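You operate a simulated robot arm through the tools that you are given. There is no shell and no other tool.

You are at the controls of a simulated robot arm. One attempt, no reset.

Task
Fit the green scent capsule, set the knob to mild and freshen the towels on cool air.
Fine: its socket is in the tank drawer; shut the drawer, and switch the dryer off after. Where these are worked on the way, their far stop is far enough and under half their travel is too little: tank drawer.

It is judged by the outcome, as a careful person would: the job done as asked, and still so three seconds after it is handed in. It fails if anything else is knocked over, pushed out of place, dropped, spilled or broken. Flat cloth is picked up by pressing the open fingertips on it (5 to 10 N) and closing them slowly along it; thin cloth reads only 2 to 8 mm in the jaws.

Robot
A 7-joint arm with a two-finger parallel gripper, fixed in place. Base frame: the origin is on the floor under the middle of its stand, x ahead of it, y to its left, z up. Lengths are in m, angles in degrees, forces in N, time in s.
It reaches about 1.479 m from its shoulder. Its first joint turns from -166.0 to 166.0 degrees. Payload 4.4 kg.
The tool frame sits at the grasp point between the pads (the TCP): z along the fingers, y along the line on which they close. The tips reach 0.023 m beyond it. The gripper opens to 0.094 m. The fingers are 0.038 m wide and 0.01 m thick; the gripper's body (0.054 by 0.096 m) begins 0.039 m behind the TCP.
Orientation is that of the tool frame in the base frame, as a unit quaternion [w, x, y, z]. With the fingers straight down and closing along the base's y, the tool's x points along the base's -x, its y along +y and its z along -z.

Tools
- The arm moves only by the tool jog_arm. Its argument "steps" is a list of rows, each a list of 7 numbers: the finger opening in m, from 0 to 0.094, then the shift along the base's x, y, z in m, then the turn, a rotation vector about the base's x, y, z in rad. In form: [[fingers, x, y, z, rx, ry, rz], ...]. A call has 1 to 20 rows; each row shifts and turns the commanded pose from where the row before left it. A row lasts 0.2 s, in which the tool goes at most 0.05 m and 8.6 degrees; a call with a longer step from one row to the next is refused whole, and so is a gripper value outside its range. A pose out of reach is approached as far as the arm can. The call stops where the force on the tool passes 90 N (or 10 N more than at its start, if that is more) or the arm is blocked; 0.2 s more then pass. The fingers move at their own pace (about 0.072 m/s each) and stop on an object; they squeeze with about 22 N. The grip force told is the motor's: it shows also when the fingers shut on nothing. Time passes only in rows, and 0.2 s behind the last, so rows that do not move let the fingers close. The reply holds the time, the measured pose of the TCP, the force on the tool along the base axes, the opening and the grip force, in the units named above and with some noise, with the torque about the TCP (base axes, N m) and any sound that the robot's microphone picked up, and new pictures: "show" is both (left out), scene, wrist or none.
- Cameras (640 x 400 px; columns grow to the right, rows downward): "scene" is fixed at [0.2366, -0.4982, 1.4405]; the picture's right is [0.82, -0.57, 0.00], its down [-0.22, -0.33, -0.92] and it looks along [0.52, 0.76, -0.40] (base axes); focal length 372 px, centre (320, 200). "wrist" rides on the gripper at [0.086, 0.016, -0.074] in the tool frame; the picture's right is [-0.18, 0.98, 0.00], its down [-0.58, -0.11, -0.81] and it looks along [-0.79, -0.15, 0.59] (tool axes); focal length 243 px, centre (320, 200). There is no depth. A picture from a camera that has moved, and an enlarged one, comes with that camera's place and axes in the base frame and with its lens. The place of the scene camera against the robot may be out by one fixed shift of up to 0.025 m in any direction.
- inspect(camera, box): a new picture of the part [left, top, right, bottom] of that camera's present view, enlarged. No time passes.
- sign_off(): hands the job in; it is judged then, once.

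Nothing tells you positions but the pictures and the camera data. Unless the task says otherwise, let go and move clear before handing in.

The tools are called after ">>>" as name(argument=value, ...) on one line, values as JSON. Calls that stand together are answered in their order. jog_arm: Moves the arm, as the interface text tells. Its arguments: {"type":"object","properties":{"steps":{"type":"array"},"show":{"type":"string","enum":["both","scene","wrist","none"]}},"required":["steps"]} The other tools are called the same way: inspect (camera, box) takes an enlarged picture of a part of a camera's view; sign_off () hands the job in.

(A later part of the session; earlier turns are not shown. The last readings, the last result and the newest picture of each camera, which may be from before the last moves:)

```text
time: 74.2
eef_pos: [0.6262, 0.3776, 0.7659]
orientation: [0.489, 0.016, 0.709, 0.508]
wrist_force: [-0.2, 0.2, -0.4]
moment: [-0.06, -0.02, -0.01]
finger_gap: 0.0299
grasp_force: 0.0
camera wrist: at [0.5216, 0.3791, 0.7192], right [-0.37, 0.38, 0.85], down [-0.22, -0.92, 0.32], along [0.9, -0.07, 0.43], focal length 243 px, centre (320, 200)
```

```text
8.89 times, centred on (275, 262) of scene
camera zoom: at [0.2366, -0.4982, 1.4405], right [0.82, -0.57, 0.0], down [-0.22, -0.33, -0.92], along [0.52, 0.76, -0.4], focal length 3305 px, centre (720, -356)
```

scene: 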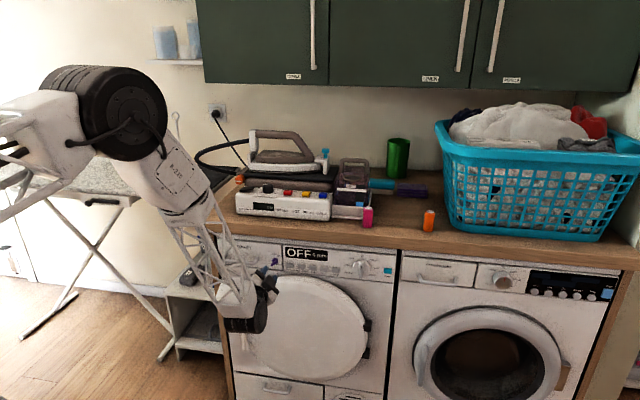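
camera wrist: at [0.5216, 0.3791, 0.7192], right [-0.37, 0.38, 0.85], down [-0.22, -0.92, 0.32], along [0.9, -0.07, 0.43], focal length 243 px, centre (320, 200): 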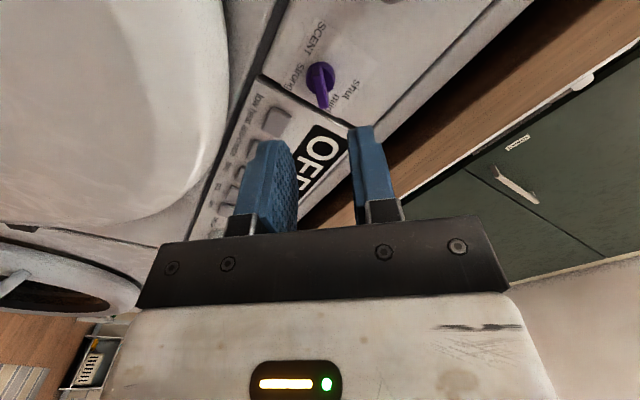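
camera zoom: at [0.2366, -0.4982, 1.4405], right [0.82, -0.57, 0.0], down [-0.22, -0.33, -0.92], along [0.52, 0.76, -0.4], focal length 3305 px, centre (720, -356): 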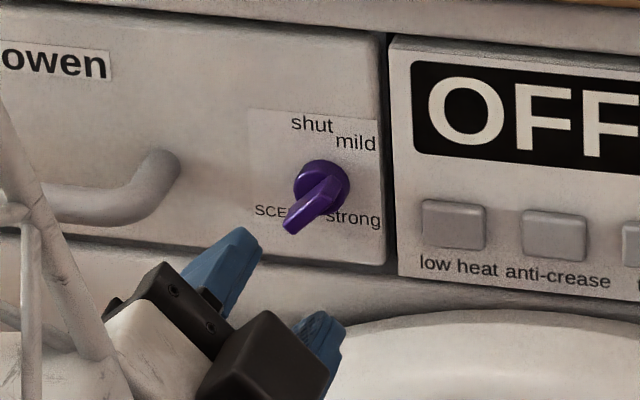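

The blade now points at "mild" and stays there. Next is the dial, at about (0.9065, 0.246, 0.7755) with its bar front near n·p ≈ 0.783. I'll move across in front of it.

>>> jog_arm(steps=[[0.05, 0.01, -0.03, 0.002, 0, 0, 0], [0.06, 0.024, -0.028, 0.002, 0, 0, 0], [0.06, 0.0255, -0.028, 0.001, 0, 0, 0], [0.06, 0.0255, -0.028, 0.001, 0, 0, 0], [0.06, 0.0255, -0.028, 0.001, 0, 0, 0], [0.06, 0.0255, -0.028, 0.001, 0, 0, 0], [0.06, 0.0255, -0.028, 0.001, 0, 0, 0], [0.06, 0.0255, -0.027, 0.001, 0, 0, 0], [0.06, 0, 0, 0, 0, 0, 0]])

>>> inspect(camera="wrist", box=[220, 20, 420, 200])

```text
time: 76.2
eef_pos: [0.8136, 0.1545, 0.7752]
orientation: [0.489, 0.016, 0.709, 0.508]
wrist_force: [-0.6, 0.0, 0.1]
moment: [0.01, -0.02, 0.0]
finger_gap: 0.06
grasp_force: 0.1
camera wrist: at [0.7086, 0.1546, 0.7279], right [-0.37, 0.38, 0.85], down [-0.22, -0.92, 0.32], along [0.9, -0.07, 0.42], focal length 243 px, centre (320, 200)
```

scene: 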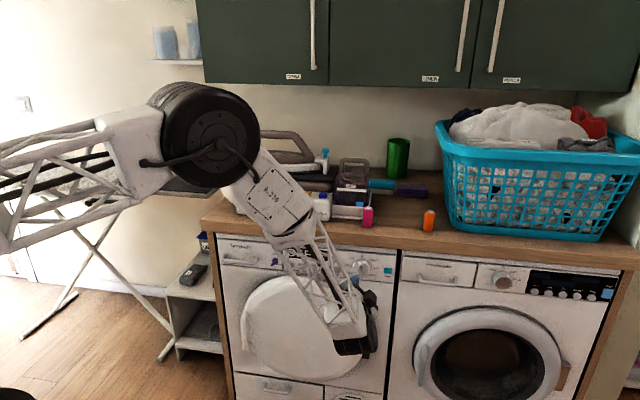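
wrist: 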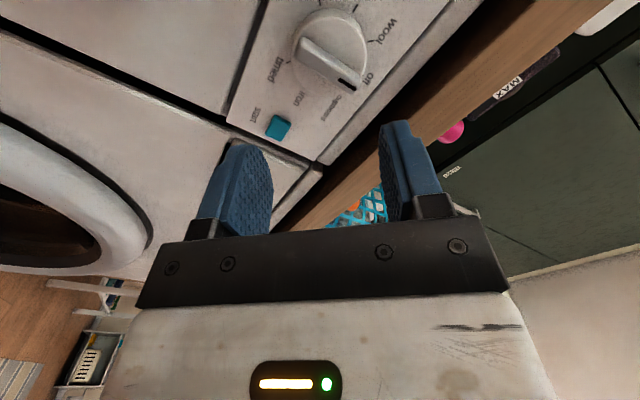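

```text
2.22 times, centred on (320, 110) of wrist
camera zoom: at [0.7086, 0.1546, 0.7279], right [-0.37, 0.38, 0.85], down [-0.22, -0.92, 0.32], along [0.9, -0.07, 0.42], focal length 539 px, centre (320, 400)
```

zoom: 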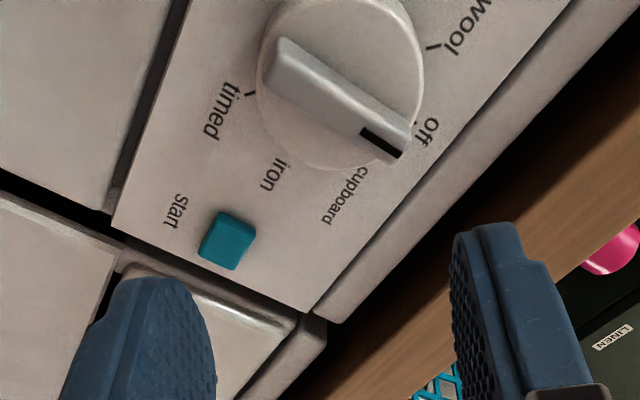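

The dial centre refines to e ≈ 0.459 and z ≈ 0.776, and the start button to e ≈ 0.54 and z ≈ 0.771. I'm rolling the gripper clockwise so that one grip can later turn the dial the full 135° anticlockwise.

>>> jog_arm(steps=[[0.05, -0.0025, 0.0025, 0, 0.1, 0.1, 0], [0.05, -0.0025, 0.0025, 0, 0.1, 0.1, 0], [0.05, 0, 0, 0, 0.1, 0.1, 0], [0.05, 0, 0, 0, 0.1, 0.1, 0], [0.05, 0, 0, 0, 0.1, 0.1, 0], [0.05, 0, 0, 0, 0.1, 0.1, 0], [0.05, 0, 0, 0, 0.1, 0.1, 0], [0.05, 0, 0, 0, 0.1, 0.1, 0], [0.05, 0, 0, 0, 0, 0, 0]], show="wrist")

```text
time: 78.2
eef_pos: [0.8075, 0.1595, 0.7756]
orientation: [0.138, 0.392, 0.591, 0.691]
wrist_force: [-0.5, -0.2, -0.1]
moment: [0.06, 0.03, 0.02]
finger_gap: 0.0501
grasp_force: 0.1
camera wrist: at [0.7029, 0.1587, 0.8235], right [0.39, -0.38, 0.84], down [-0.22, -0.92, -0.32], along [0.9, -0.06, -0.44], focal length 243 px, centre (320, 200)
```

wrist: 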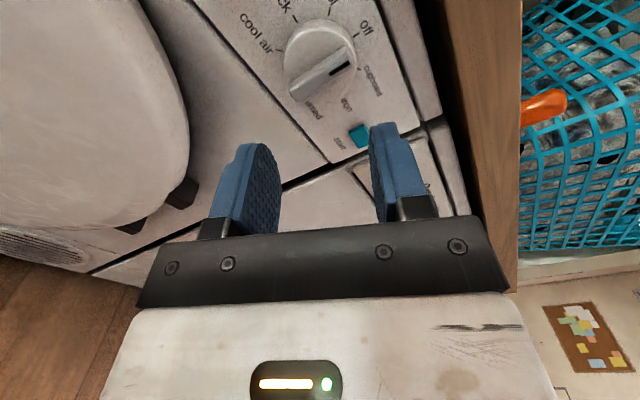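

>>> jog_arm(steps=[[0.05, 0, 0, 0, 0.1, 0.1, 0], [0.05, 0, 0, 0, 0.1, 0.1, 0], [0.05, 0, 0, 0, 0.1, 0.1, 0], [0.05, 0, 0, 0, 0.1, 0.1, 0], [0.05, 0, 0, 0, 0, 0, 0]], show="wrist")

```text
time: 79.4
eef_pos: [0.8067, 0.1585, 0.7768]
orientation: [-0.062, 0.54, 0.457, 0.704]
wrist_force: [-0.7, -0.5, 0.1]
moment: [0.0, -0.01, -0.01]
finger_gap: 0.0498
grasp_force: 0.1
camera wrist: at [0.729, 0.1321, 0.8558], right [0.65, -0.64, 0.42], down [-0.39, -0.75, -0.54], along [0.65, 0.18, -0.73], focal length 243 px, centre (320, 200)
```

wrist: 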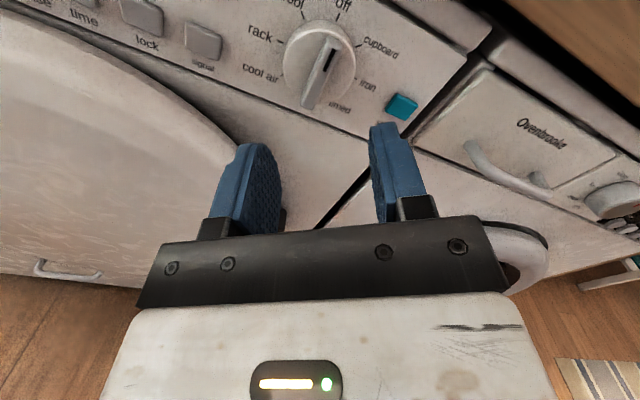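

>>> jog_arm(steps=[[0.05, 0, 0, 0, 0.1, 0.1, 0], [0.05, 0, 0, 0, 0.1, 0.1, 0], [0.05, 0, 0, 0, 0.1, 0.1, 0], [0.05, 0, 0, 0, 0.1, 0.1, 0], [0.05, 0, 0, 0, 0.034, 0.034, 0], [0.05, 0, 0, 0, 0, 0, 0]], show="both")

>>> inspect(camera="wrist", box=[220, 0, 420, 180])

```text
time: 80.8
eef_pos: [0.8078, 0.1576, 0.7756]
orientation: [-0.271, 0.652, 0.273, 0.653]
wrist_force: [-1.0, 0.4, -0.5]
moment: [-0.03, 0.0, -0.01]
finger_gap: 0.0504
grasp_force: 0.1
camera wrist: at [0.7669, 0.0943, 0.862], right [0.7, -0.69, -0.18], down [-0.64, -0.5, -0.58], along [0.31, 0.52, -0.79], focal length 243 px, centre (320, 200)
```

scene: 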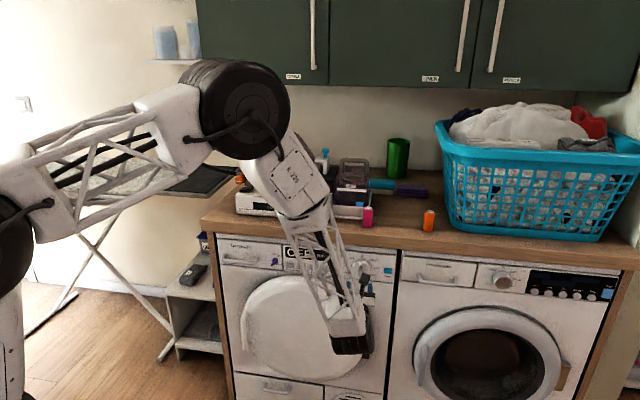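
wrist: 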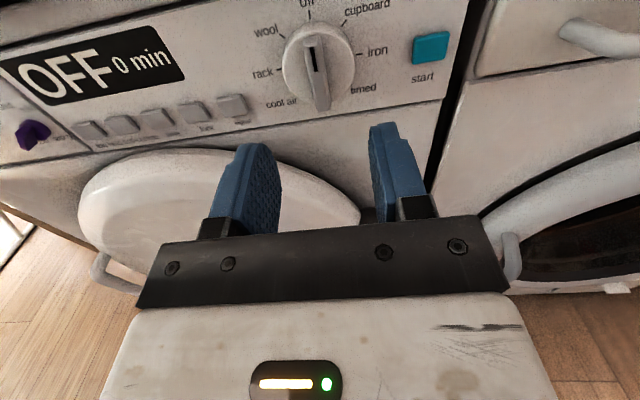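

```text
2.22 times, centred on (320, 90) of wrist
camera zoom: at [0.7669, 0.0943, 0.862], right [0.7, -0.69, -0.18], down [-0.64, -0.5, -0.58], along [0.31, 0.52, -0.79], focal length 539 px, centre (320, 444)
```

zoom: 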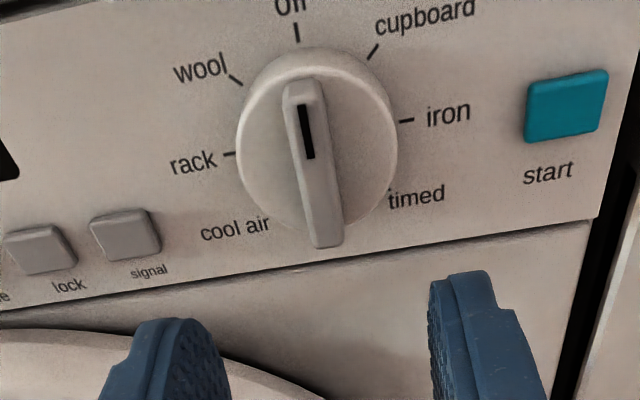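

The view is upright and level, and everything is readable. The dial bar is vertical at "off", and its centre is about 2 mm left of and 2 mm below my tool axis. I'm correcting and advancing in two stages.

>>> jog_arm(steps=[[0.035, 0.0127, 0.0155, -0.002, 0, 0, 0], [0.035, 0.0141, 0.0141, 0, 0, 0, 0], [0.035, 0.0141, 0.0141, 0, 0, 0, 0], [0.035, 0, 0, 0, 0, 0, 0]], show="wrist")

>>> inspect(camera="wrist", box=[220, 30, 420, 200])

```text
time: 81.8
eef_pos: [0.8483, 0.2032, 0.7735]
orientation: [-0.271, 0.652, 0.273, 0.653]
wrist_force: [-0.1, 0.8, 0.6]
moment: [0.02, 0.01, -0.02]
finger_gap: 0.0352
grasp_force: 0.1
camera wrist: at [0.808, 0.1388, 0.8593], right [0.7, -0.69, -0.18], down [-0.64, -0.5, -0.58], along [0.31, 0.52, -0.79], focal length 243 px, centre (320, 200)
```

wrist: 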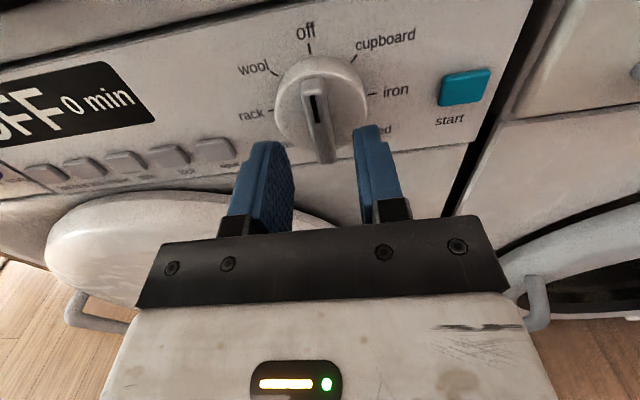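

```text
2.35 times, centred on (320, 115) of wrist
camera zoom: at [0.808, 0.1388, 0.8593], right [0.7, -0.69, -0.18], down [-0.64, -0.5, -0.58], along [0.31, 0.52, -0.79], focal length 571 px, centre (320, 400)
```

zoom: 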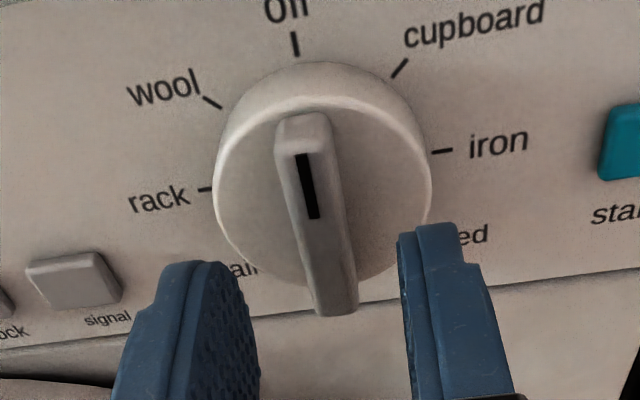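

Centred on the bar. I'm advancing to the estimated depth with the fingers straddling it, then test-closing.

>>> jog_arm(steps=[[0.03, 0.0087, 0.0087, -0.001, 0, 0, 0], [0.03, 0.0087, 0.0087, 0, 0, 0, 0], [0.03, 0, 0, 0, 0, 0, 0]], show="none")

>>> inspect(camera="wrist", box=[220, 60, 420, 220])

>>> inspect(camera="scene", box=[320, 240, 400, 290])

```text
time: 82.6
eef_pos: [0.8658, 0.2189, 0.7714]
orientation: [-0.271, 0.652, 0.273, 0.653]
wrist_force: [-6.3, -6.5, 0.4]
moment: [0.07, -0.05, -0.2]
finger_gap: 0.0299
grasp_force: 0.0
```

```text
2.50 times, centred on (320, 140) of wrist
camera zoom: at [0.8247, 0.1548, 0.8579], right [0.7, -0.69, -0.18], down [-0.64, -0.5, -0.58], along [0.31, 0.52, -0.79], focal length 606 px, centre (320, 350)
```

zoom: 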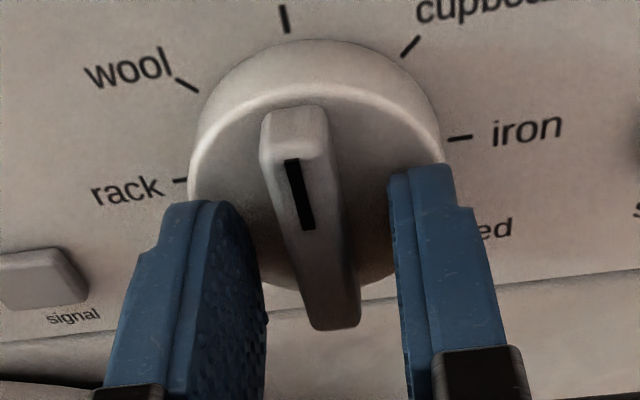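

```text
8.00 times, centred on (360, 265) of scene
camera zoom: at [0.2366, -0.4982, 1.4405], right [0.82, -0.57, 0.0], down [-0.22, -0.33, -0.92], along [0.52, 0.76, -0.4], focal length 2975 px, centre (0, -320)
```

zoom: 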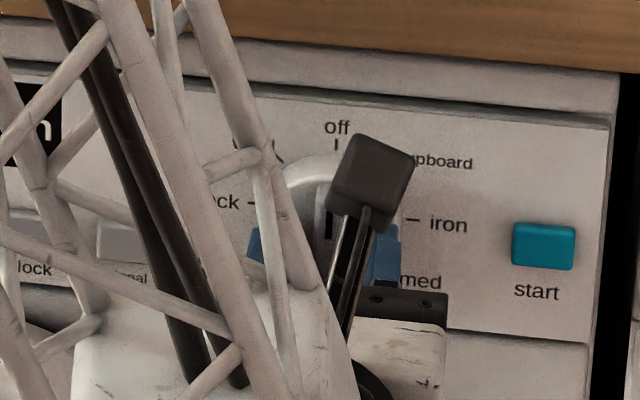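

Light contact with the dial's face tells me the tips are fully beside the bar. Easing back half a millimetre and gripping.

>>> jog_arm(steps=[[0.03, -0.0007, -0.0007, 0, 0, 0, 0], [0.02, 0, 0, 0, 0, 0, 0], [0.01, 0, 0, 0, 0, 0, 0], [0.0, 0, 0, 0, 0, 0, 0], [0.0, 0, 0, 0, 0, 0, 0]], show="none")

>>> inspect(camera="wrist", box=[220, 60, 420, 220])

```text
time: 83.8
eef_pos: [0.866, 0.2192, 0.7718]
orientation: [-0.271, 0.652, 0.272, 0.653]
wrist_force: [-3.6, -5.2, 0.4]
moment: [0.05, -0.04, -0.43]
finger_gap: 0.0118
grasp_force: 44.9
```

```text
2.50 times, centred on (320, 140) of wrist
camera zoom: at [0.8247, 0.1545, 0.8579], right [0.7, -0.69, -0.18], down [-0.64, -0.5, -0.58], along [0.31, 0.52, -0.79], focal length 606 px, centre (320, 350)
```

zoom: 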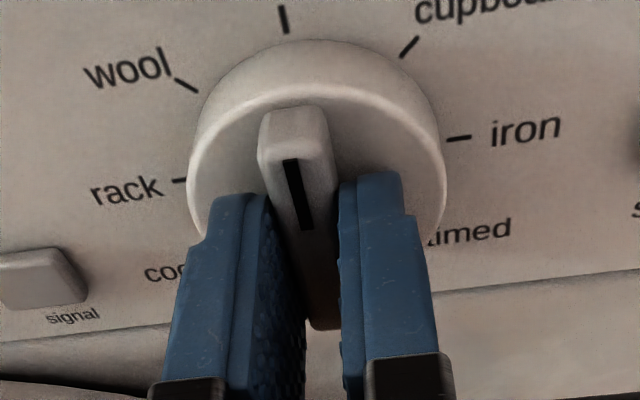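

Gripped on the bar (11.8 mm). I'm turning anticlockwise in stages, checking as it goes.

>>> jog_arm(steps=[[0.0, 0, 0, 0, -0.0925, -0.0925, 0], [0.0, 0, 0, 0, -0.0925, -0.0925, 0], [0.0, 0, 0, 0, -0.0925, -0.0925, 0], [0.0, 0, 0, 0, 0, 0, 0]], show="none")

>>> inspect(camera="wrist", box=[220, 60, 420, 220])

```text
time: 84.8
eef_pos: [0.8669, 0.2189, 0.7727]
orientation: [-0.137, 0.587, 0.395, 0.693]
wrist_force: [39.7, -47.0, -20.5]
moment: [-0.12, 0.36, -1.16]
finger_gap: 0.0118
grasp_force: 45.3
```

```text
2.50 times, centred on (320, 140) of wrist
camera zoom: at [0.8012, 0.1781, 0.8583], right [0.69, -0.69, 0.21], down [-0.48, -0.66, -0.58], along [0.54, 0.3, -0.79], focal length 606 px, centre (320, 350)
```

zoom: 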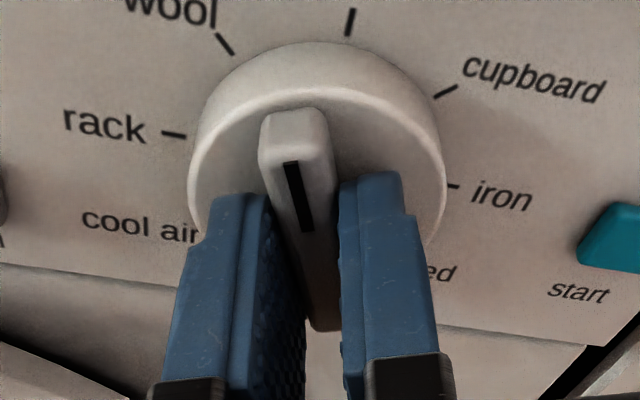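

>>> jog_arm(steps=[[0.0, 0.0011, -0.0011, -0.0008, 0, 0, 0], [0.0, 0, 0, 0, 0, 0, 0]], show="none")

```text
time: 85.4
eef_pos: [0.8656, 0.2176, 0.7731]
orientation: [-0.138, 0.587, 0.394, 0.693]
wrist_force: [-5.2, -59.6, 8.5]
moment: [0.37, -0.18, -1.12]
finger_gap: 0.0119
grasp_force: 45.0
```

>>> jog_arm(steps=[[0.0, -0.0001, -0.0014, 0.0002, 0, 0, 0], [0.0, 0, 0, 0, 0, 0, 0]], show="none")

```text
time: 86.0
eef_pos: [0.8664, 0.2169, 0.7733]
orientation: [-0.139, 0.586, 0.397, 0.693]
wrist_force: [3.6, -26.0, 8.2]
moment: [-0.29, 0.44, -1.39]
finger_gap: 0.0121
grasp_force: 44.8
```

>>> jog_arm(steps=[[0.0, 0.0, -0.0006, 0, -0.0925, -0.0925, 0], [0.0, 0.0, -0.0004, 0, -0.0925, -0.0925, 0], [0.0, 0, 0, 0, -0.0925, -0.0925, 0], [0.0, 0, 0, 0, 0, 0, 0]], show="none")

>>> inspect(camera="wrist", box=[220, 60, 420, 220])

```text
time: 87.0
eef_pos: [0.8662, 0.2169, 0.7739]
orientation: [0.001, 0.497, 0.503, 0.707]
wrist_force: [36.7, 22.4, 0.8]
moment: [0.35, -0.32, -0.55]
finger_gap: 0.012
grasp_force: 44.9
```

```text
2.50 times, centred on (320, 140) of wrist
camera zoom: at [0.7791, 0.1992, 0.8457], right [0.58, -0.58, 0.57], down [-0.33, -0.81, -0.48], along [0.74, 0.1, -0.66], focal length 606 px, centre (320, 350)
```

zoom: 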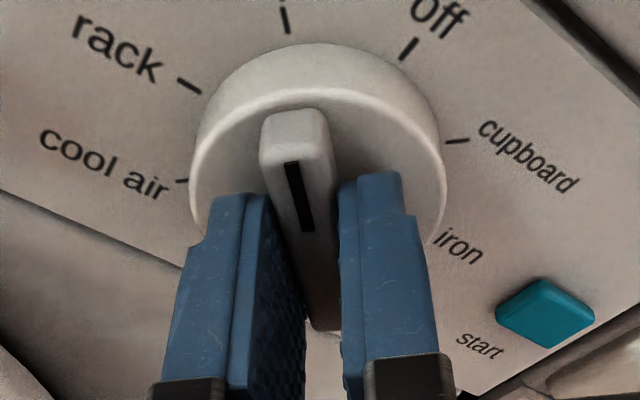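

At "wool" (45°). Continuing.

>>> jog_arm(steps=[[0.0, 0.0007, 0.0003, 0, -0.0925, -0.0925, 0], [0.0, 0.0, 0.0, 0, -0.0925, -0.0925, 0], [0.0, 0, 0, 0, -0.0925, -0.0925, 0], [0.0, 0, 0, 0, 0, 0, 0]], show="none")

>>> inspect(camera="wrist", box=[220, 60, 420, 220])

```text
time: 88.0
eef_pos: [0.8668, 0.2164, 0.7751]
orientation: [0.139, 0.391, 0.589, 0.694]
wrist_force: [-27.2, -2.5, 54.3]
moment: [0.92, -0.74, 0.2]
finger_gap: 0.012
grasp_force: 45.2
```

```text
2.50 times, centred on (320, 140) of wrist
camera zoom: at [0.7628, 0.2158, 0.8219], right [0.39, -0.38, 0.84], down [-0.22, -0.92, -0.32], along [0.9, -0.06, -0.44], focal length 606 px, centre (320, 350)
```

zoom: 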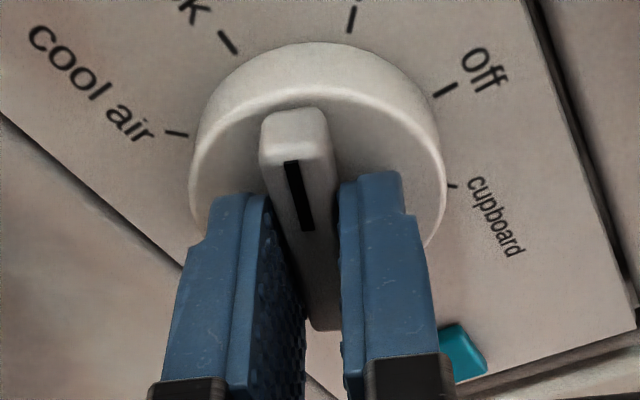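

>>> jog_arm(steps=[[0.0, -0.0005, 0.0, 0.0015, 0, 0, 0], [0.0, 0.0, 0.0, 0.0003, -0.0925, -0.0925, 0], [0.0, 0.0, 0.0, 0.0003, -0.0925, -0.0925, 0], [0.0, 0, 0, 0, -0.0925, -0.0925, 0], [0.0, 0, 0, 0, 0, 0, 0]], show="none")

>>> inspect(camera="wrist", box=[220, 60, 420, 220])

```text
time: 89.2
eef_pos: [0.8665, 0.2152, 0.7754]
orientation: [0.272, 0.269, 0.655, 0.651]
wrist_force: [40.0, 13.4, 25.5]
moment: [0.54, -0.42, -0.25]
finger_gap: 0.012
grasp_force: 45.5
```

```text
2.50 times, centred on (320, 140) of wrist
camera zoom: at [0.7538, 0.2246, 0.7914], right [0.13, -0.12, 0.98], down [-0.16, -0.98, -0.1], along [0.98, -0.14, -0.15], focal length 606 px, centre (320, 350)
```

zoom: 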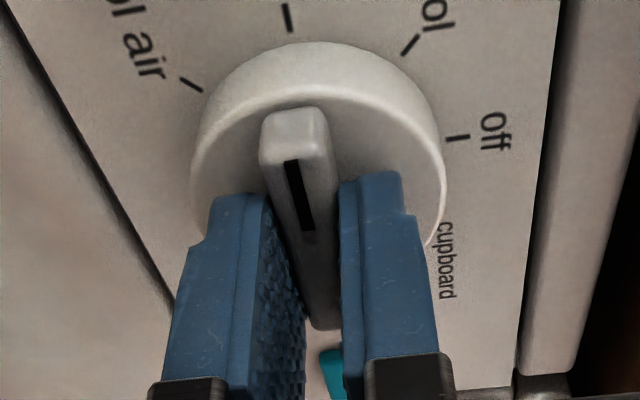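

At "rack" (90°). Continuing towards "cool air".

>>> jog_arm(steps=[[0.0, 0.0008, 0.0003, 0.0008, -0.0925, -0.0925, 0], [0.0, 0.0, 0.0, 0.0, -0.0925, -0.0925, 0], [0.0, 0, 0, 0, -0.0925, -0.0925, 0], [0.0, 0, 0, 0, 0, 0, 0]], show="none")

>>> inspect(camera="wrist", box=[220, 60, 420, 220])

```text
time: 90.2
eef_pos: [0.8672, 0.2166, 0.7774]
orientation: [0.394, 0.137, 0.695, 0.586]
wrist_force: [-13.6, -4.9, 53.8]
moment: [1.03, -0.83, -0.25]
finger_gap: 0.0119
grasp_force: 45.2
```

```text
2.50 times, centred on (320, 140) of wrist
camera zoom: at [0.7539, 0.2245, 0.7583], right [-0.15, 0.15, 0.98], down [-0.16, -0.98, 0.13], along [0.98, -0.14, 0.17], focal length 606 px, centre (320, 350)
```

zoom: 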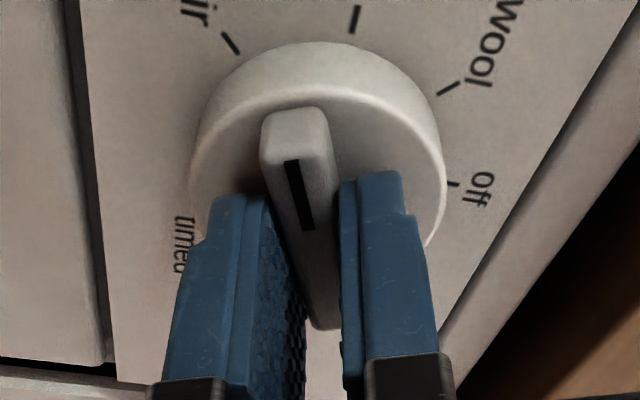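

>>> jog_arm(steps=[[0.0, 0.0, 0.0, 0.0014, -0.0925, -0.0925, 0], [0.0, 0.0, 0.0, 0.0002, -0.0925, -0.0925, 0], [0.0, 0, 0, 0, -0.0925, -0.0925, 0], [0.0, 0, 0, 0, 0, 0, 0]], show="scene")

>>> inspect(camera="wrist", box=[220, 60, 420, 220])

>>> inspect(camera="scene", box=[270, 235, 410, 295])

```text
time: 91.2
eef_pos: [0.8665, 0.2174, 0.7773]
orientation: [0.501, 0.0, 0.709, 0.497]
wrist_force: [-32.7, 7.3, 54.4]
moment: [0.47, -0.21, 1.28]
finger_gap: 0.0121
grasp_force: 45.3
```

scene: 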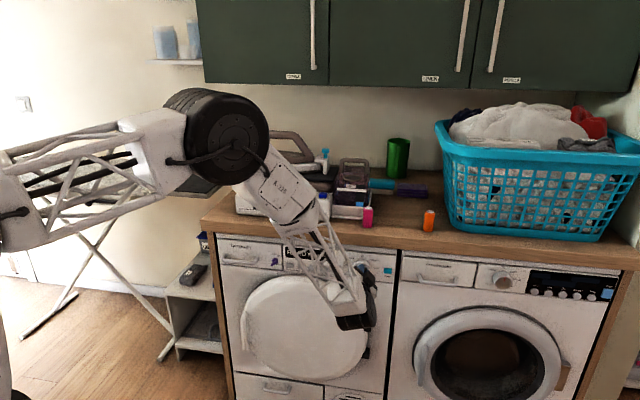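

```text
2.50 times, centred on (320, 140) of wrist
camera zoom: at [0.763, 0.2154, 0.7278], right [-0.4, 0.4, 0.82], down [-0.23, -0.91, 0.34], along [0.89, -0.05, 0.46], focal length 606 px, centre (320, 350)
```

zoom: 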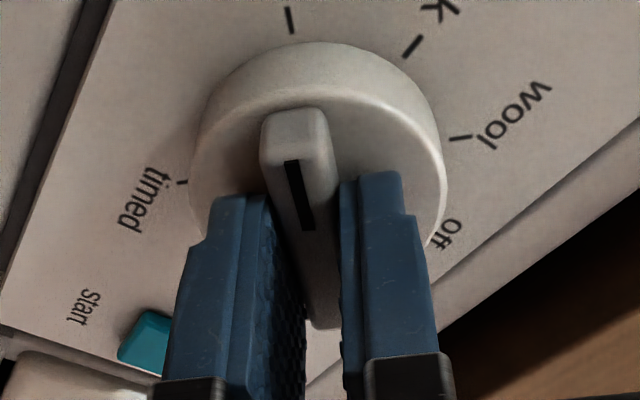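

```text
4.57 times, centred on (340, 265) of scene
camera zoom: at [0.2366, -0.4982, 1.4405], right [0.82, -0.57, 0.0], down [-0.22, -0.33, -0.92], along [0.52, 0.76, -0.4], focal length 1700 px, centre (229, -97)
```

zoom: 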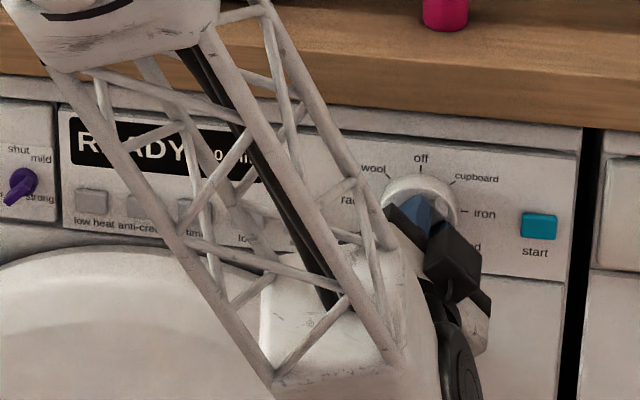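

The display now reads "READY" and the dial is at "cool air". I'm releasing and backing off, then reading the display.

>>> jog_arm(steps=[[0.0, -0.0005, 0.0003, 0.001, 0, 0, 0], [0.015, 0, 0, 0, 0, 0, 0], [0.03, 0, 0, 0, 0, 0, 0], [0.035, 0, 0, 0, 0, 0, 0], [0.035, -0.0141, -0.0141, 0, 0, 0, 0], [0.035, -0.0212, -0.0212, 0, 0, 0, 0], [0.035, -0.0212, -0.0212, 0, 0, 0, 0], [0.035, 0, 0, 0, 0, 0, 0]], show="both")

>>> inspect(camera="wrist", box=[220, 0, 420, 180])

>>> inspect(camera="scene", box=[270, 235, 410, 295])

```text
time: 93.0
eef_pos: [0.8089, 0.1605, 0.7783]
orientation: [0.501, 0.001, 0.709, 0.497]
wrist_force: [0.0, 1.0, -0.1]
moment: [-0.03, -0.03, 0.0]
finger_gap: 0.0349
grasp_force: 0.0
camera wrist: at [0.7064, 0.1588, 0.7282], right [-0.4, 0.4, 0.82], down [-0.23, -0.91, 0.34], along [0.89, -0.05, 0.45], focal length 243 px, centre (320, 200)
```

scene: 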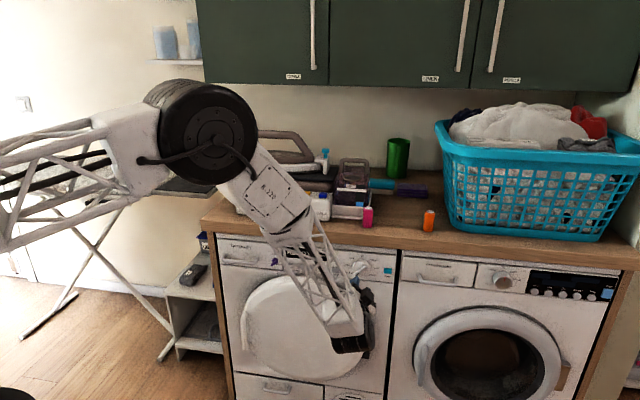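
wrist: 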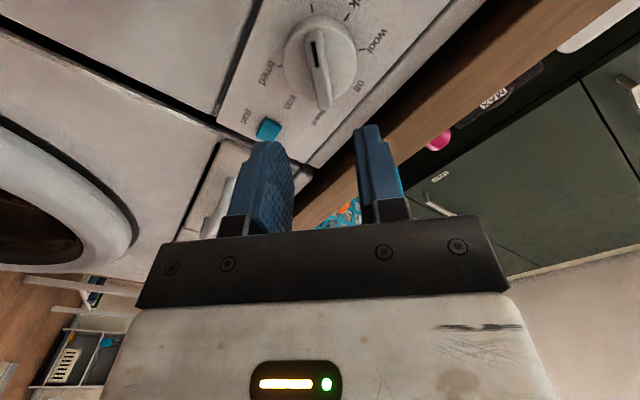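

```text
2.22 times, centred on (320, 90) of wrist
camera zoom: at [0.7064, 0.1588, 0.7282], right [-0.4, 0.4, 0.82], down [-0.23, -0.91, 0.34], along [0.89, -0.05, 0.45], focal length 539 px, centre (320, 444)
```

zoom: 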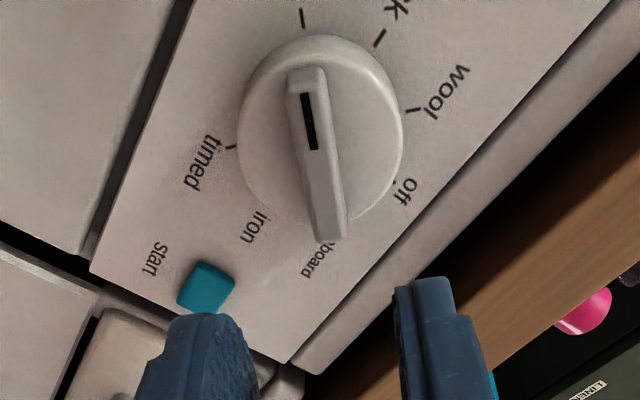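

```text
4.57 times, centred on (340, 265) of scene
camera zoom: at [0.2366, -0.4982, 1.4405], right [0.82, -0.57, 0.0], down [-0.22, -0.33, -0.92], along [0.52, 0.76, -0.4], focal length 1700 px, centre (229, -97)
```

zoom: 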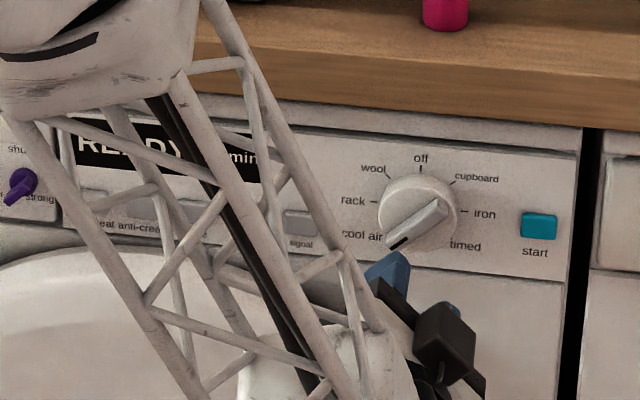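

The dial clearly points to "cool air". I'm closing the fingers and moving in front of the teal start button (e ≈ 0.538, z ≈ 0.771).

>>> jog_arm(steps=[[0.02, 0.0188, -0.0188, -0.0025, 0, 0, 0], [0.0, 0.0188, -0.0188, -0.0025, 0, 0, 0], [0.0, 0.0188, -0.0188, -0.002, 0, 0, 0], [0.0, 0.0141, 0.0141, 0, 0, 0, 0], [0.0, 0.0141, 0.0141, 0, 0, 0, 0], [0.0, 0.0141, 0.0141, 0, 0, 0, 0], [0.0, 0, 0, 0, 0, 0, 0]], show="wrist")

>>> inspect(camera="wrist", box=[220, 50, 420, 200])

>>> inspect(camera="scene", box=[270, 235, 410, 295])

```text
time: 94.6
eef_pos: [0.9084, 0.1483, 0.7714]
orientation: [0.501, 0.0, 0.708, 0.497]
wrist_force: [-0.7, 0.2, -0.1]
moment: [0.0, 0.02, 0.01]
finger_gap: 0.0005
grasp_force: 21.9
camera wrist: at [0.8053, 0.1462, 0.7219], right [-0.4, 0.4, 0.82], down [-0.23, -0.91, 0.34], along [0.89, -0.05, 0.45], focal length 243 px, centre (320, 200)
```

wrist: 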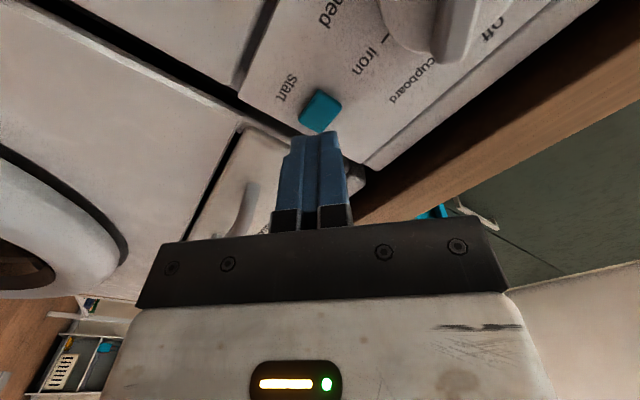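

```text
2.67 times, centred on (320, 125) of wrist
camera zoom: at [0.8053, 0.1462, 0.7219], right [-0.4, 0.4, 0.82], down [-0.23, -0.91, 0.34], along [0.89, -0.05, 0.45], focal length 647 px, centre (320, 400)
```

zoom: 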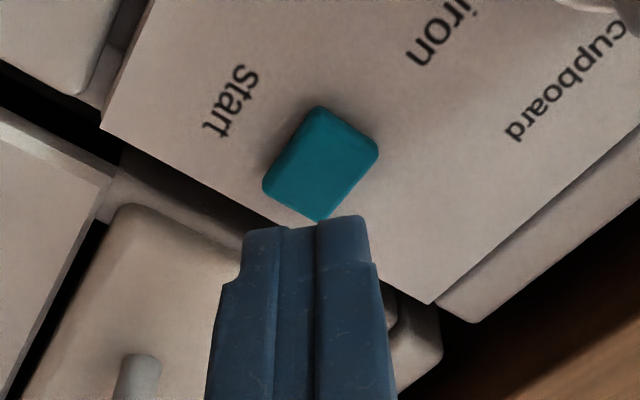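

```text
4.57 times, centred on (340, 265) of scene
camera zoom: at [0.2366, -0.4982, 1.4405], right [0.82, -0.57, 0.0], down [-0.22, -0.33, -0.92], along [0.52, 0.76, -0.4], focal length 1700 px, centre (229, -97)
```

zoom: 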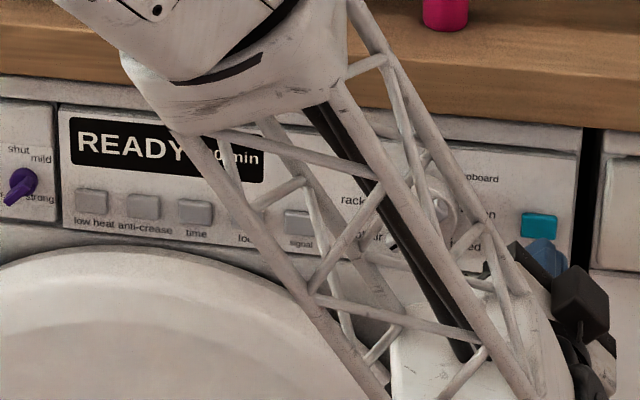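

The fingertips are centred on the start button. Advancing to press it gently.

>>> jog_arm(steps=[[0.0, 0.0141, 0.0141, 0, 0, 0, 0], [0.0, 0.0064, 0.0064, 0, 0, 0, 0], [0.0, 0.0021, 0.0021, 0, 0, 0, 0], [0.0, 0.0014, 0.0014, 0, 0, 0, 0], [0.0, 0, 0, 0, 0, 0, 0]], show="none")

>>> inspect(camera="scene", box=[270, 235, 410, 295])

```text
time: 95.8
eef_pos: [0.933, 0.1706, 0.7713]
orientation: [0.501, 0.001, 0.709, 0.497]
wrist_force: [-0.3, -1.7, 1.1]
moment: [0.02, 0.02, -0.03]
finger_gap: 0.0001
grasp_force: 22.1
heard: click
```

```text
4.57 times, centred on (340, 265) of scene
camera zoom: at [0.2366, -0.4982, 1.4405], right [0.82, -0.57, 0.0], down [-0.22, -0.33, -0.92], along [0.52, 0.76, -0.4], focal length 1700 px, centre (229, -97)
```

zoom: 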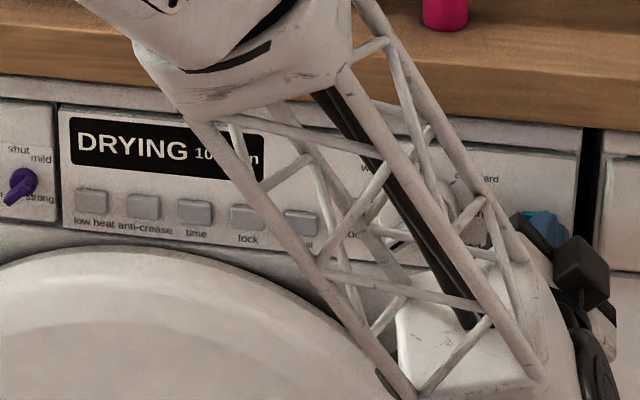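

A click, and the display now shows "DRYING 10 min". I'm backing off the button and watching the countdown.

>>> jog_arm(steps=[[0.0, -0.0071, -0.0071, 0, 0, 0, 0], [0.0, -0.0177, -0.0177, 0, 0, 0, 0], [0.0, -0.0212, -0.0212, 0, 0, 0, 0], [0.0, -0.0212, -0.0212, 0, 0, 0, 0], [0.0, 0.02, -0.02, 0, 0, 0, 0], [0.0, 0.02, -0.02, 0, 0, 0, 0], [0.0, 0, 0, 0, 0, 0, 0]], show="scene")

>>> inspect(camera="scene", box=[270, 235, 410, 295])

```text
time: 97.4
eef_pos: [0.9035, 0.0654, 0.7718]
orientation: [0.5, 0.0, 0.708, 0.498]
wrist_force: [-0.1, -0.5, 0.2]
moment: [0.02, 0.01, 0.03]
finger_gap: 0.0
grasp_force: 21.8
```

scene: 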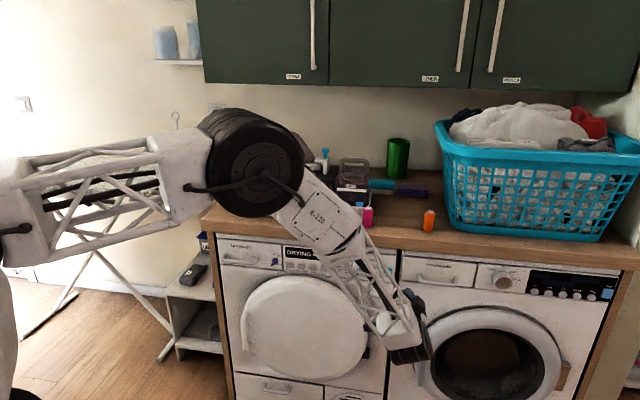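

```text
4.57 times, centred on (340, 265) of scene
camera zoom: at [0.2366, -0.4982, 1.4405], right [0.82, -0.57, 0.0], down [-0.22, -0.33, -0.92], along [0.52, 0.76, -0.4], focal length 1700 px, centre (229, -97)
```

zoom: 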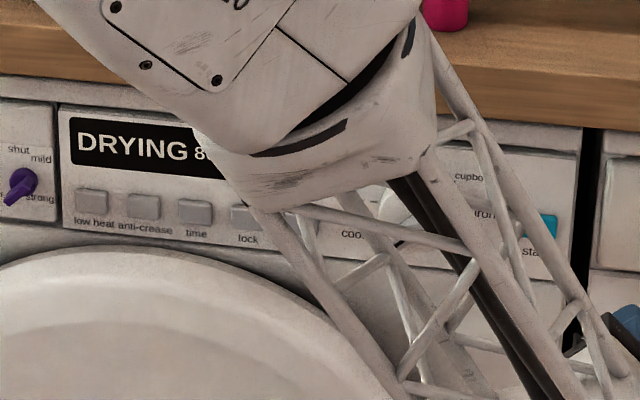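

The countdown runs at roughly a minute per second (8 min left). I'm moving back in front of the dial and waiting for the programme to end.

>>> jog_arm(steps=[[0.02, -0.0236, 0.0236, 0.0015, 0, 0, 0], [0.035, -0.0236, 0.0236, 0.0015, 0, 0, 0], [0.035, -0.0236, 0.0236, 0.0015, 0, 0, 0], [0.035, -0.0236, 0.0236, 0.0012, 0, 0, 0], [0.035, 0, 0, 0, 0, 0, 0], [0.035, 0, 0, 0, 0, 0, 0], [0.035, 0, 0, 0, 0, 0, 0], [0.035, 0, 0, 0, 0, 0, 0], [0.035, 0, 0, 0, 0, 0, 0], [0.035, 0, 0, 0, 0, 0, 0], [0.035, 0, 0, 0, 0, 0, 0], [0.035, 0, 0, 0, 0, 0, 0], [0.035, 0, 0, 0, 0, 0, 0], [0.035, 0, 0, 0, 0, 0, 0], [0.035, 0, 0, 0, 0, 0, 0], [0.035, 0, 0, 0, 0, 0, 0], [0.035, 0, 0, 0, 0, 0, 0], [0.035, 0, 0, 0, 0, 0, 0], [0.035, 0, 0, 0, 0, 0, 0], [0.035, 0, 0, 0, 0, 0, 0]], show="wrist")

>>> inspect(camera="scene", box=[270, 235, 410, 295])

>>> inspect(camera="wrist", box=[220, 0, 420, 180])

```text
time: 101.6
eef_pos: [0.8111, 0.1581, 0.7767]
orientation: [0.5, 0.001, 0.708, 0.498]
wrist_force: [-0.1, 0.7, 0.6]
moment: [0.02, 0.01, -0.04]
finger_gap: 0.0353
grasp_force: 0.0
camera wrist: at [0.7069, 0.1578, 0.7271], right [-0.4, 0.4, 0.82], down [-0.23, -0.91, 0.34], along [0.89, -0.05, 0.45], focal length 243 px, centre (320, 200)
```

wrist: 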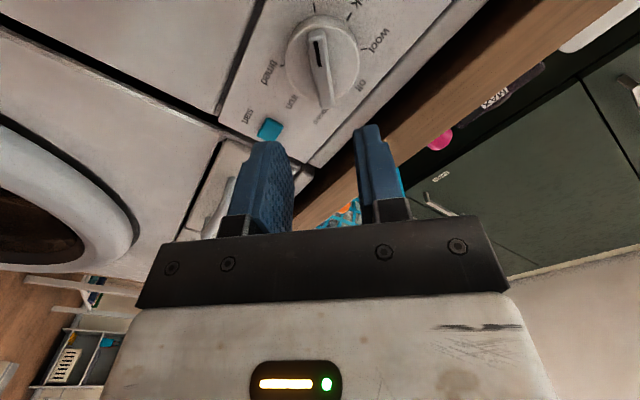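

```text
4.57 times, centred on (340, 265) of scene
camera zoom: at [0.2366, -0.4982, 1.4405], right [0.82, -0.57, 0.0], down [-0.22, -0.33, -0.92], along [0.52, 0.76, -0.4], focal length 1700 px, centre (229, -97)
```

zoom: 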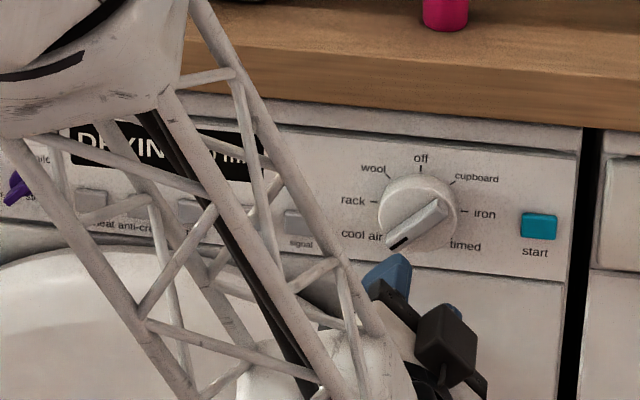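

```text
2.22 times, centred on (320, 90) of wrist
camera zoom: at [0.7069, 0.1578, 0.7271], right [-0.4, 0.4, 0.82], down [-0.23, -0.91, 0.34], along [0.89, -0.05, 0.45], focal length 539 px, centre (320, 444)
```

zoom: 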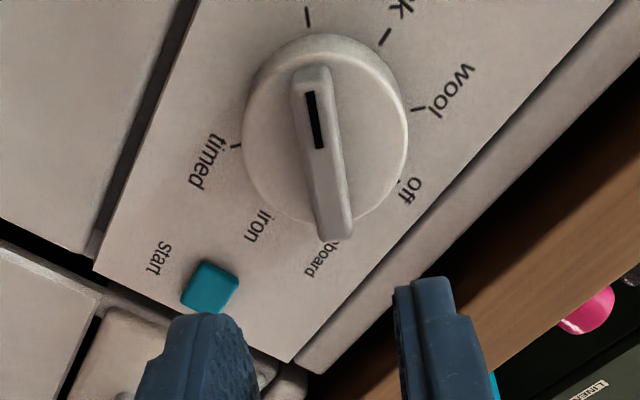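

Still "DRYING". I'm waiting on, hands clear of the dial, until the programme finishes.

>>> jog_arm(steps=[[0.035, 0, 0, 0, 0, 0, 0], [0.035, 0, 0, 0, 0, 0, 0], [0.035, 0, 0, 0, 0, 0, 0], [0.035, 0, 0, 0, 0, 0, 0], [0.035, 0, 0, 0, 0, 0, 0], [0.035, 0, 0, 0, 0, 0, 0], [0.035, 0, 0, 0, 0, 0, 0], [0.035, 0, 0, 0, 0, 0, 0], [0.035, 0, 0, 0, 0, 0, 0], [0.035, 0, 0, 0, 0, 0, 0], [0.035, 0, 0, 0, 0, 0, 0], [0.035, 0, 0, 0, 0, 0, 0], [0.035, 0, 0, 0, 0, 0, 0], [0.035, 0, 0, 0, 0, 0, 0], [0.035, 0, 0, 0, 0, 0, 0], [0.035, 0, 0, 0, 0, 0, 0], [0.035, 0, 0, 0, 0, 0, 0], [0.035, 0, 0, 0, 0, 0, 0], [0.035, 0, 0, 0, 0, 0, 0], [0.035, 0, 0, 0, 0, 0, 0]], show="none")

>>> inspect(camera="scene", box=[280, 240, 350, 280])

```text
time: 105.8
eef_pos: [0.81, 0.1595, 0.7784]
orientation: [0.501, 0.001, 0.708, 0.498]
wrist_force: [0.1, 0.9, -0.9]
moment: [0.01, 0.03, 0.0]
finger_gap: 0.0348
grasp_force: 0.0
```

```text
9.14 times, centred on (315, 260) of scene
camera zoom: at [0.2366, -0.4982, 1.4405], right [0.82, -0.57, 0.0], down [-0.22, -0.33, -0.92], along [0.52, 0.76, -0.4], focal length 3400 px, centre (366, -349)
```

zoom: 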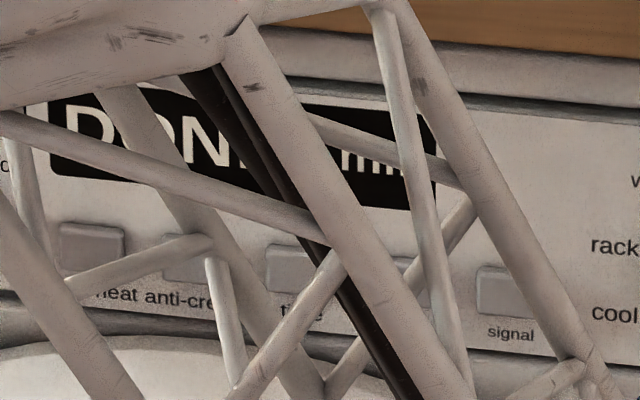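

The display reads "DONE", so the cool-air run is finished. Now I'll regrip the dial bar to turn it back to "off".

>>> jog_arm(steps=[[0.035, 0.0141, 0.0141, 0, 0, 0, 0], [0.035, 0.0141, 0.0141, 0, 0, 0, 0], [0.035, 0.0141, 0.0141, 0, 0, 0, 0], [0.03, 0.0085, 0.0085, 0, 0, 0, 0], [0.03, 0.0042, 0.0042, 0, 0, 0, 0], [0.03, 0, 0, 0, 0, 0, 0]], show="none")

>>> inspect(camera="wrist", box=[220, 60, 420, 220])

```text
time: 107.2
eef_pos: [0.8656, 0.2132, 0.7775]
orientation: [0.5, 0.0, 0.708, 0.498]
wrist_force: [-0.4, 0.5, 0.3]
moment: [0.0, 0.0, 0.0]
finger_gap: 0.0299
grasp_force: 0.1
```

```text
2.50 times, centred on (320, 140) of wrist
camera zoom: at [0.7618, 0.2117, 0.7263], right [-0.4, 0.4, 0.82], down [-0.23, -0.91, 0.34], along [0.89, -0.05, 0.45], focal length 606 px, centre (320, 350)
```

zoom: 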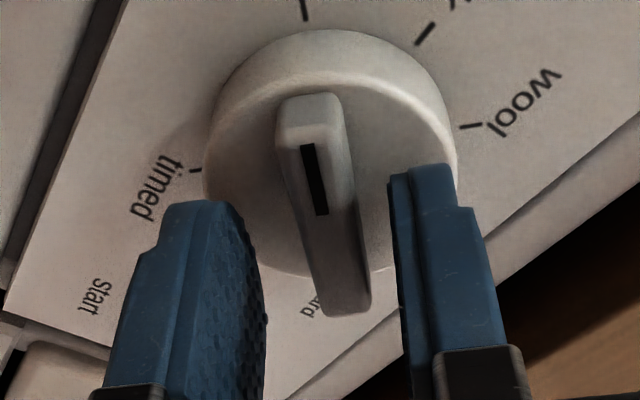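

The bar is about 3 mm off centre towards the right finger. I'm nudging to centre, then closing.

>>> jog_arm(steps=[[0.03, -0.0017, 0.0018, 0.0025, 0, 0, 0], [0.03, 0.0018, 0.0018, 0, 0, 0, 0], [0.03, 0, 0, 0, 0, 0, 0], [0.02, 0, 0, 0, 0, 0, 0], [0.01, 0, 0, 0, 0, 0, 0], [0.0, 0, 0, 0, 0, 0, 0], [0.0, 0, 0, 0, 0, 0, 0]], show="none")

>>> inspect(camera="wrist", box=[220, 60, 420, 220])

```text
time: 108.8
eef_pos: [0.8662, 0.2165, 0.7778]
orientation: [0.5, 0.002, 0.709, 0.497]
wrist_force: [9.4, -1.8, -5.7]
moment: [-0.02, -0.05, 0.1]
finger_gap: 0.0122
grasp_force: 45.3
```

```text
2.50 times, centred on (320, 140) of wrist
camera zoom: at [0.7626, 0.2149, 0.7285], right [-0.4, 0.4, 0.82], down [-0.23, -0.91, 0.34], along [0.89, -0.05, 0.45], focal length 606 px, centre (320, 350)
```

zoom: 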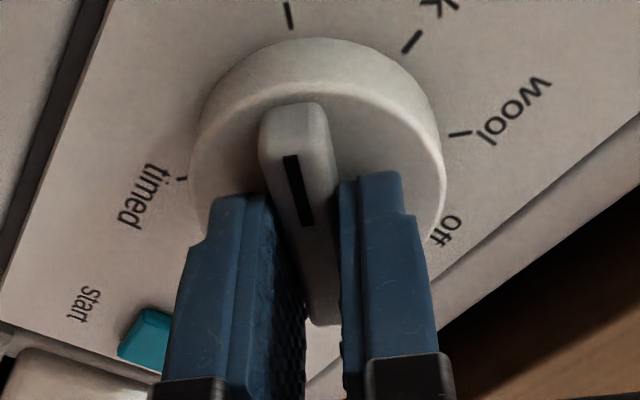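

Gripped. I'm turning clockwise back towards "off" in stages.

>>> jog_arm(steps=[[0.0, 0, 0, 0, 0.0925, 0.0925, 0], [0.0, 0, 0, 0, 0.0925, 0.0925, 0], [0.0, 0, 0, 0, 0.0925, 0.0925, 0], [0.0, 0, 0, 0, 0, 0, 0]], show="none")

```text
time: 109.8
eef_pos: [0.8663, 0.2158, 0.7783]
orientation: [0.393, 0.14, 0.695, 0.586]
wrist_force: [55.7, -8.1, -45.1]
moment: [-0.4, 0.11, -0.67]
finger_gap: 0.0119
grasp_force: 44.9
```

>>> jog_arm(steps=[[0.0, 0.0014, -0.0002, -0.0012, 0, 0, 0], [0.0, 0, 0, 0, 0.0925, 0.0925, 0], [0.0, 0, 0, 0, 0.0925, 0.0925, 0], [0.0, 0, 0, 0, 0.0925, 0.0925, 0], [0.0, 0, 0, 0, 0, 0, 0]], show="none")

>>> inspect(camera="wrist", box=[220, 60, 420, 220])

```text
time: 111.0
eef_pos: [0.8662, 0.2154, 0.7753]
orientation: [0.27, 0.272, 0.655, 0.651]
wrist_force: [-18.0, -38.7, -23.2]
moment: [-0.1, 0.01, -0.16]
finger_gap: 0.0118
grasp_force: 44.9
```

```text
2.50 times, centred on (320, 140) of wrist
camera zoom: at [0.7531, 0.2236, 0.7922], right [0.14, -0.13, 0.98], down [-0.16, -0.98, -0.1], along [0.98, -0.14, -0.15], focal length 606 px, centre (320, 350)
```

zoom: 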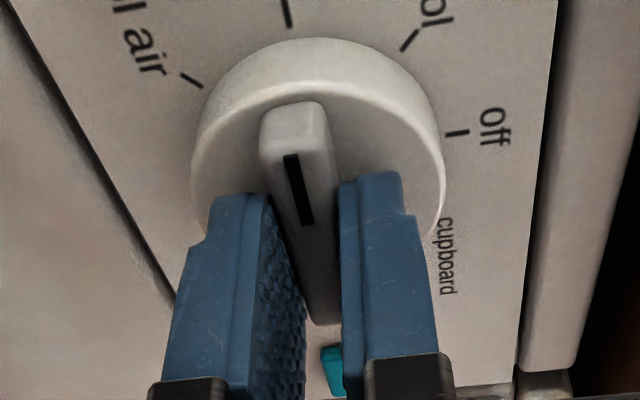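

>>> jog_arm(steps=[[0.0, -0.0003, -0.0009, -0.0007, 0, 0, 0], [0.0, 0, 0, 0, 0.0925, 0.0925, 0], [0.0, 0, 0, 0, 0.0925, 0.0925, 0], [0.0, 0, 0, 0, 0.0925, 0.0925, 0], [0.0, 0, 0, 0, 0, 0, 0]], show="none")

```text
time: 112.2
eef_pos: [0.8668, 0.2153, 0.7759]
orientation: [0.136, 0.393, 0.591, 0.691]
wrist_force: [-10.0, 12.5, -60.1]
moment: [-0.4, 0.11, 1.02]
finger_gap: 0.0118
grasp_force: 44.8
```

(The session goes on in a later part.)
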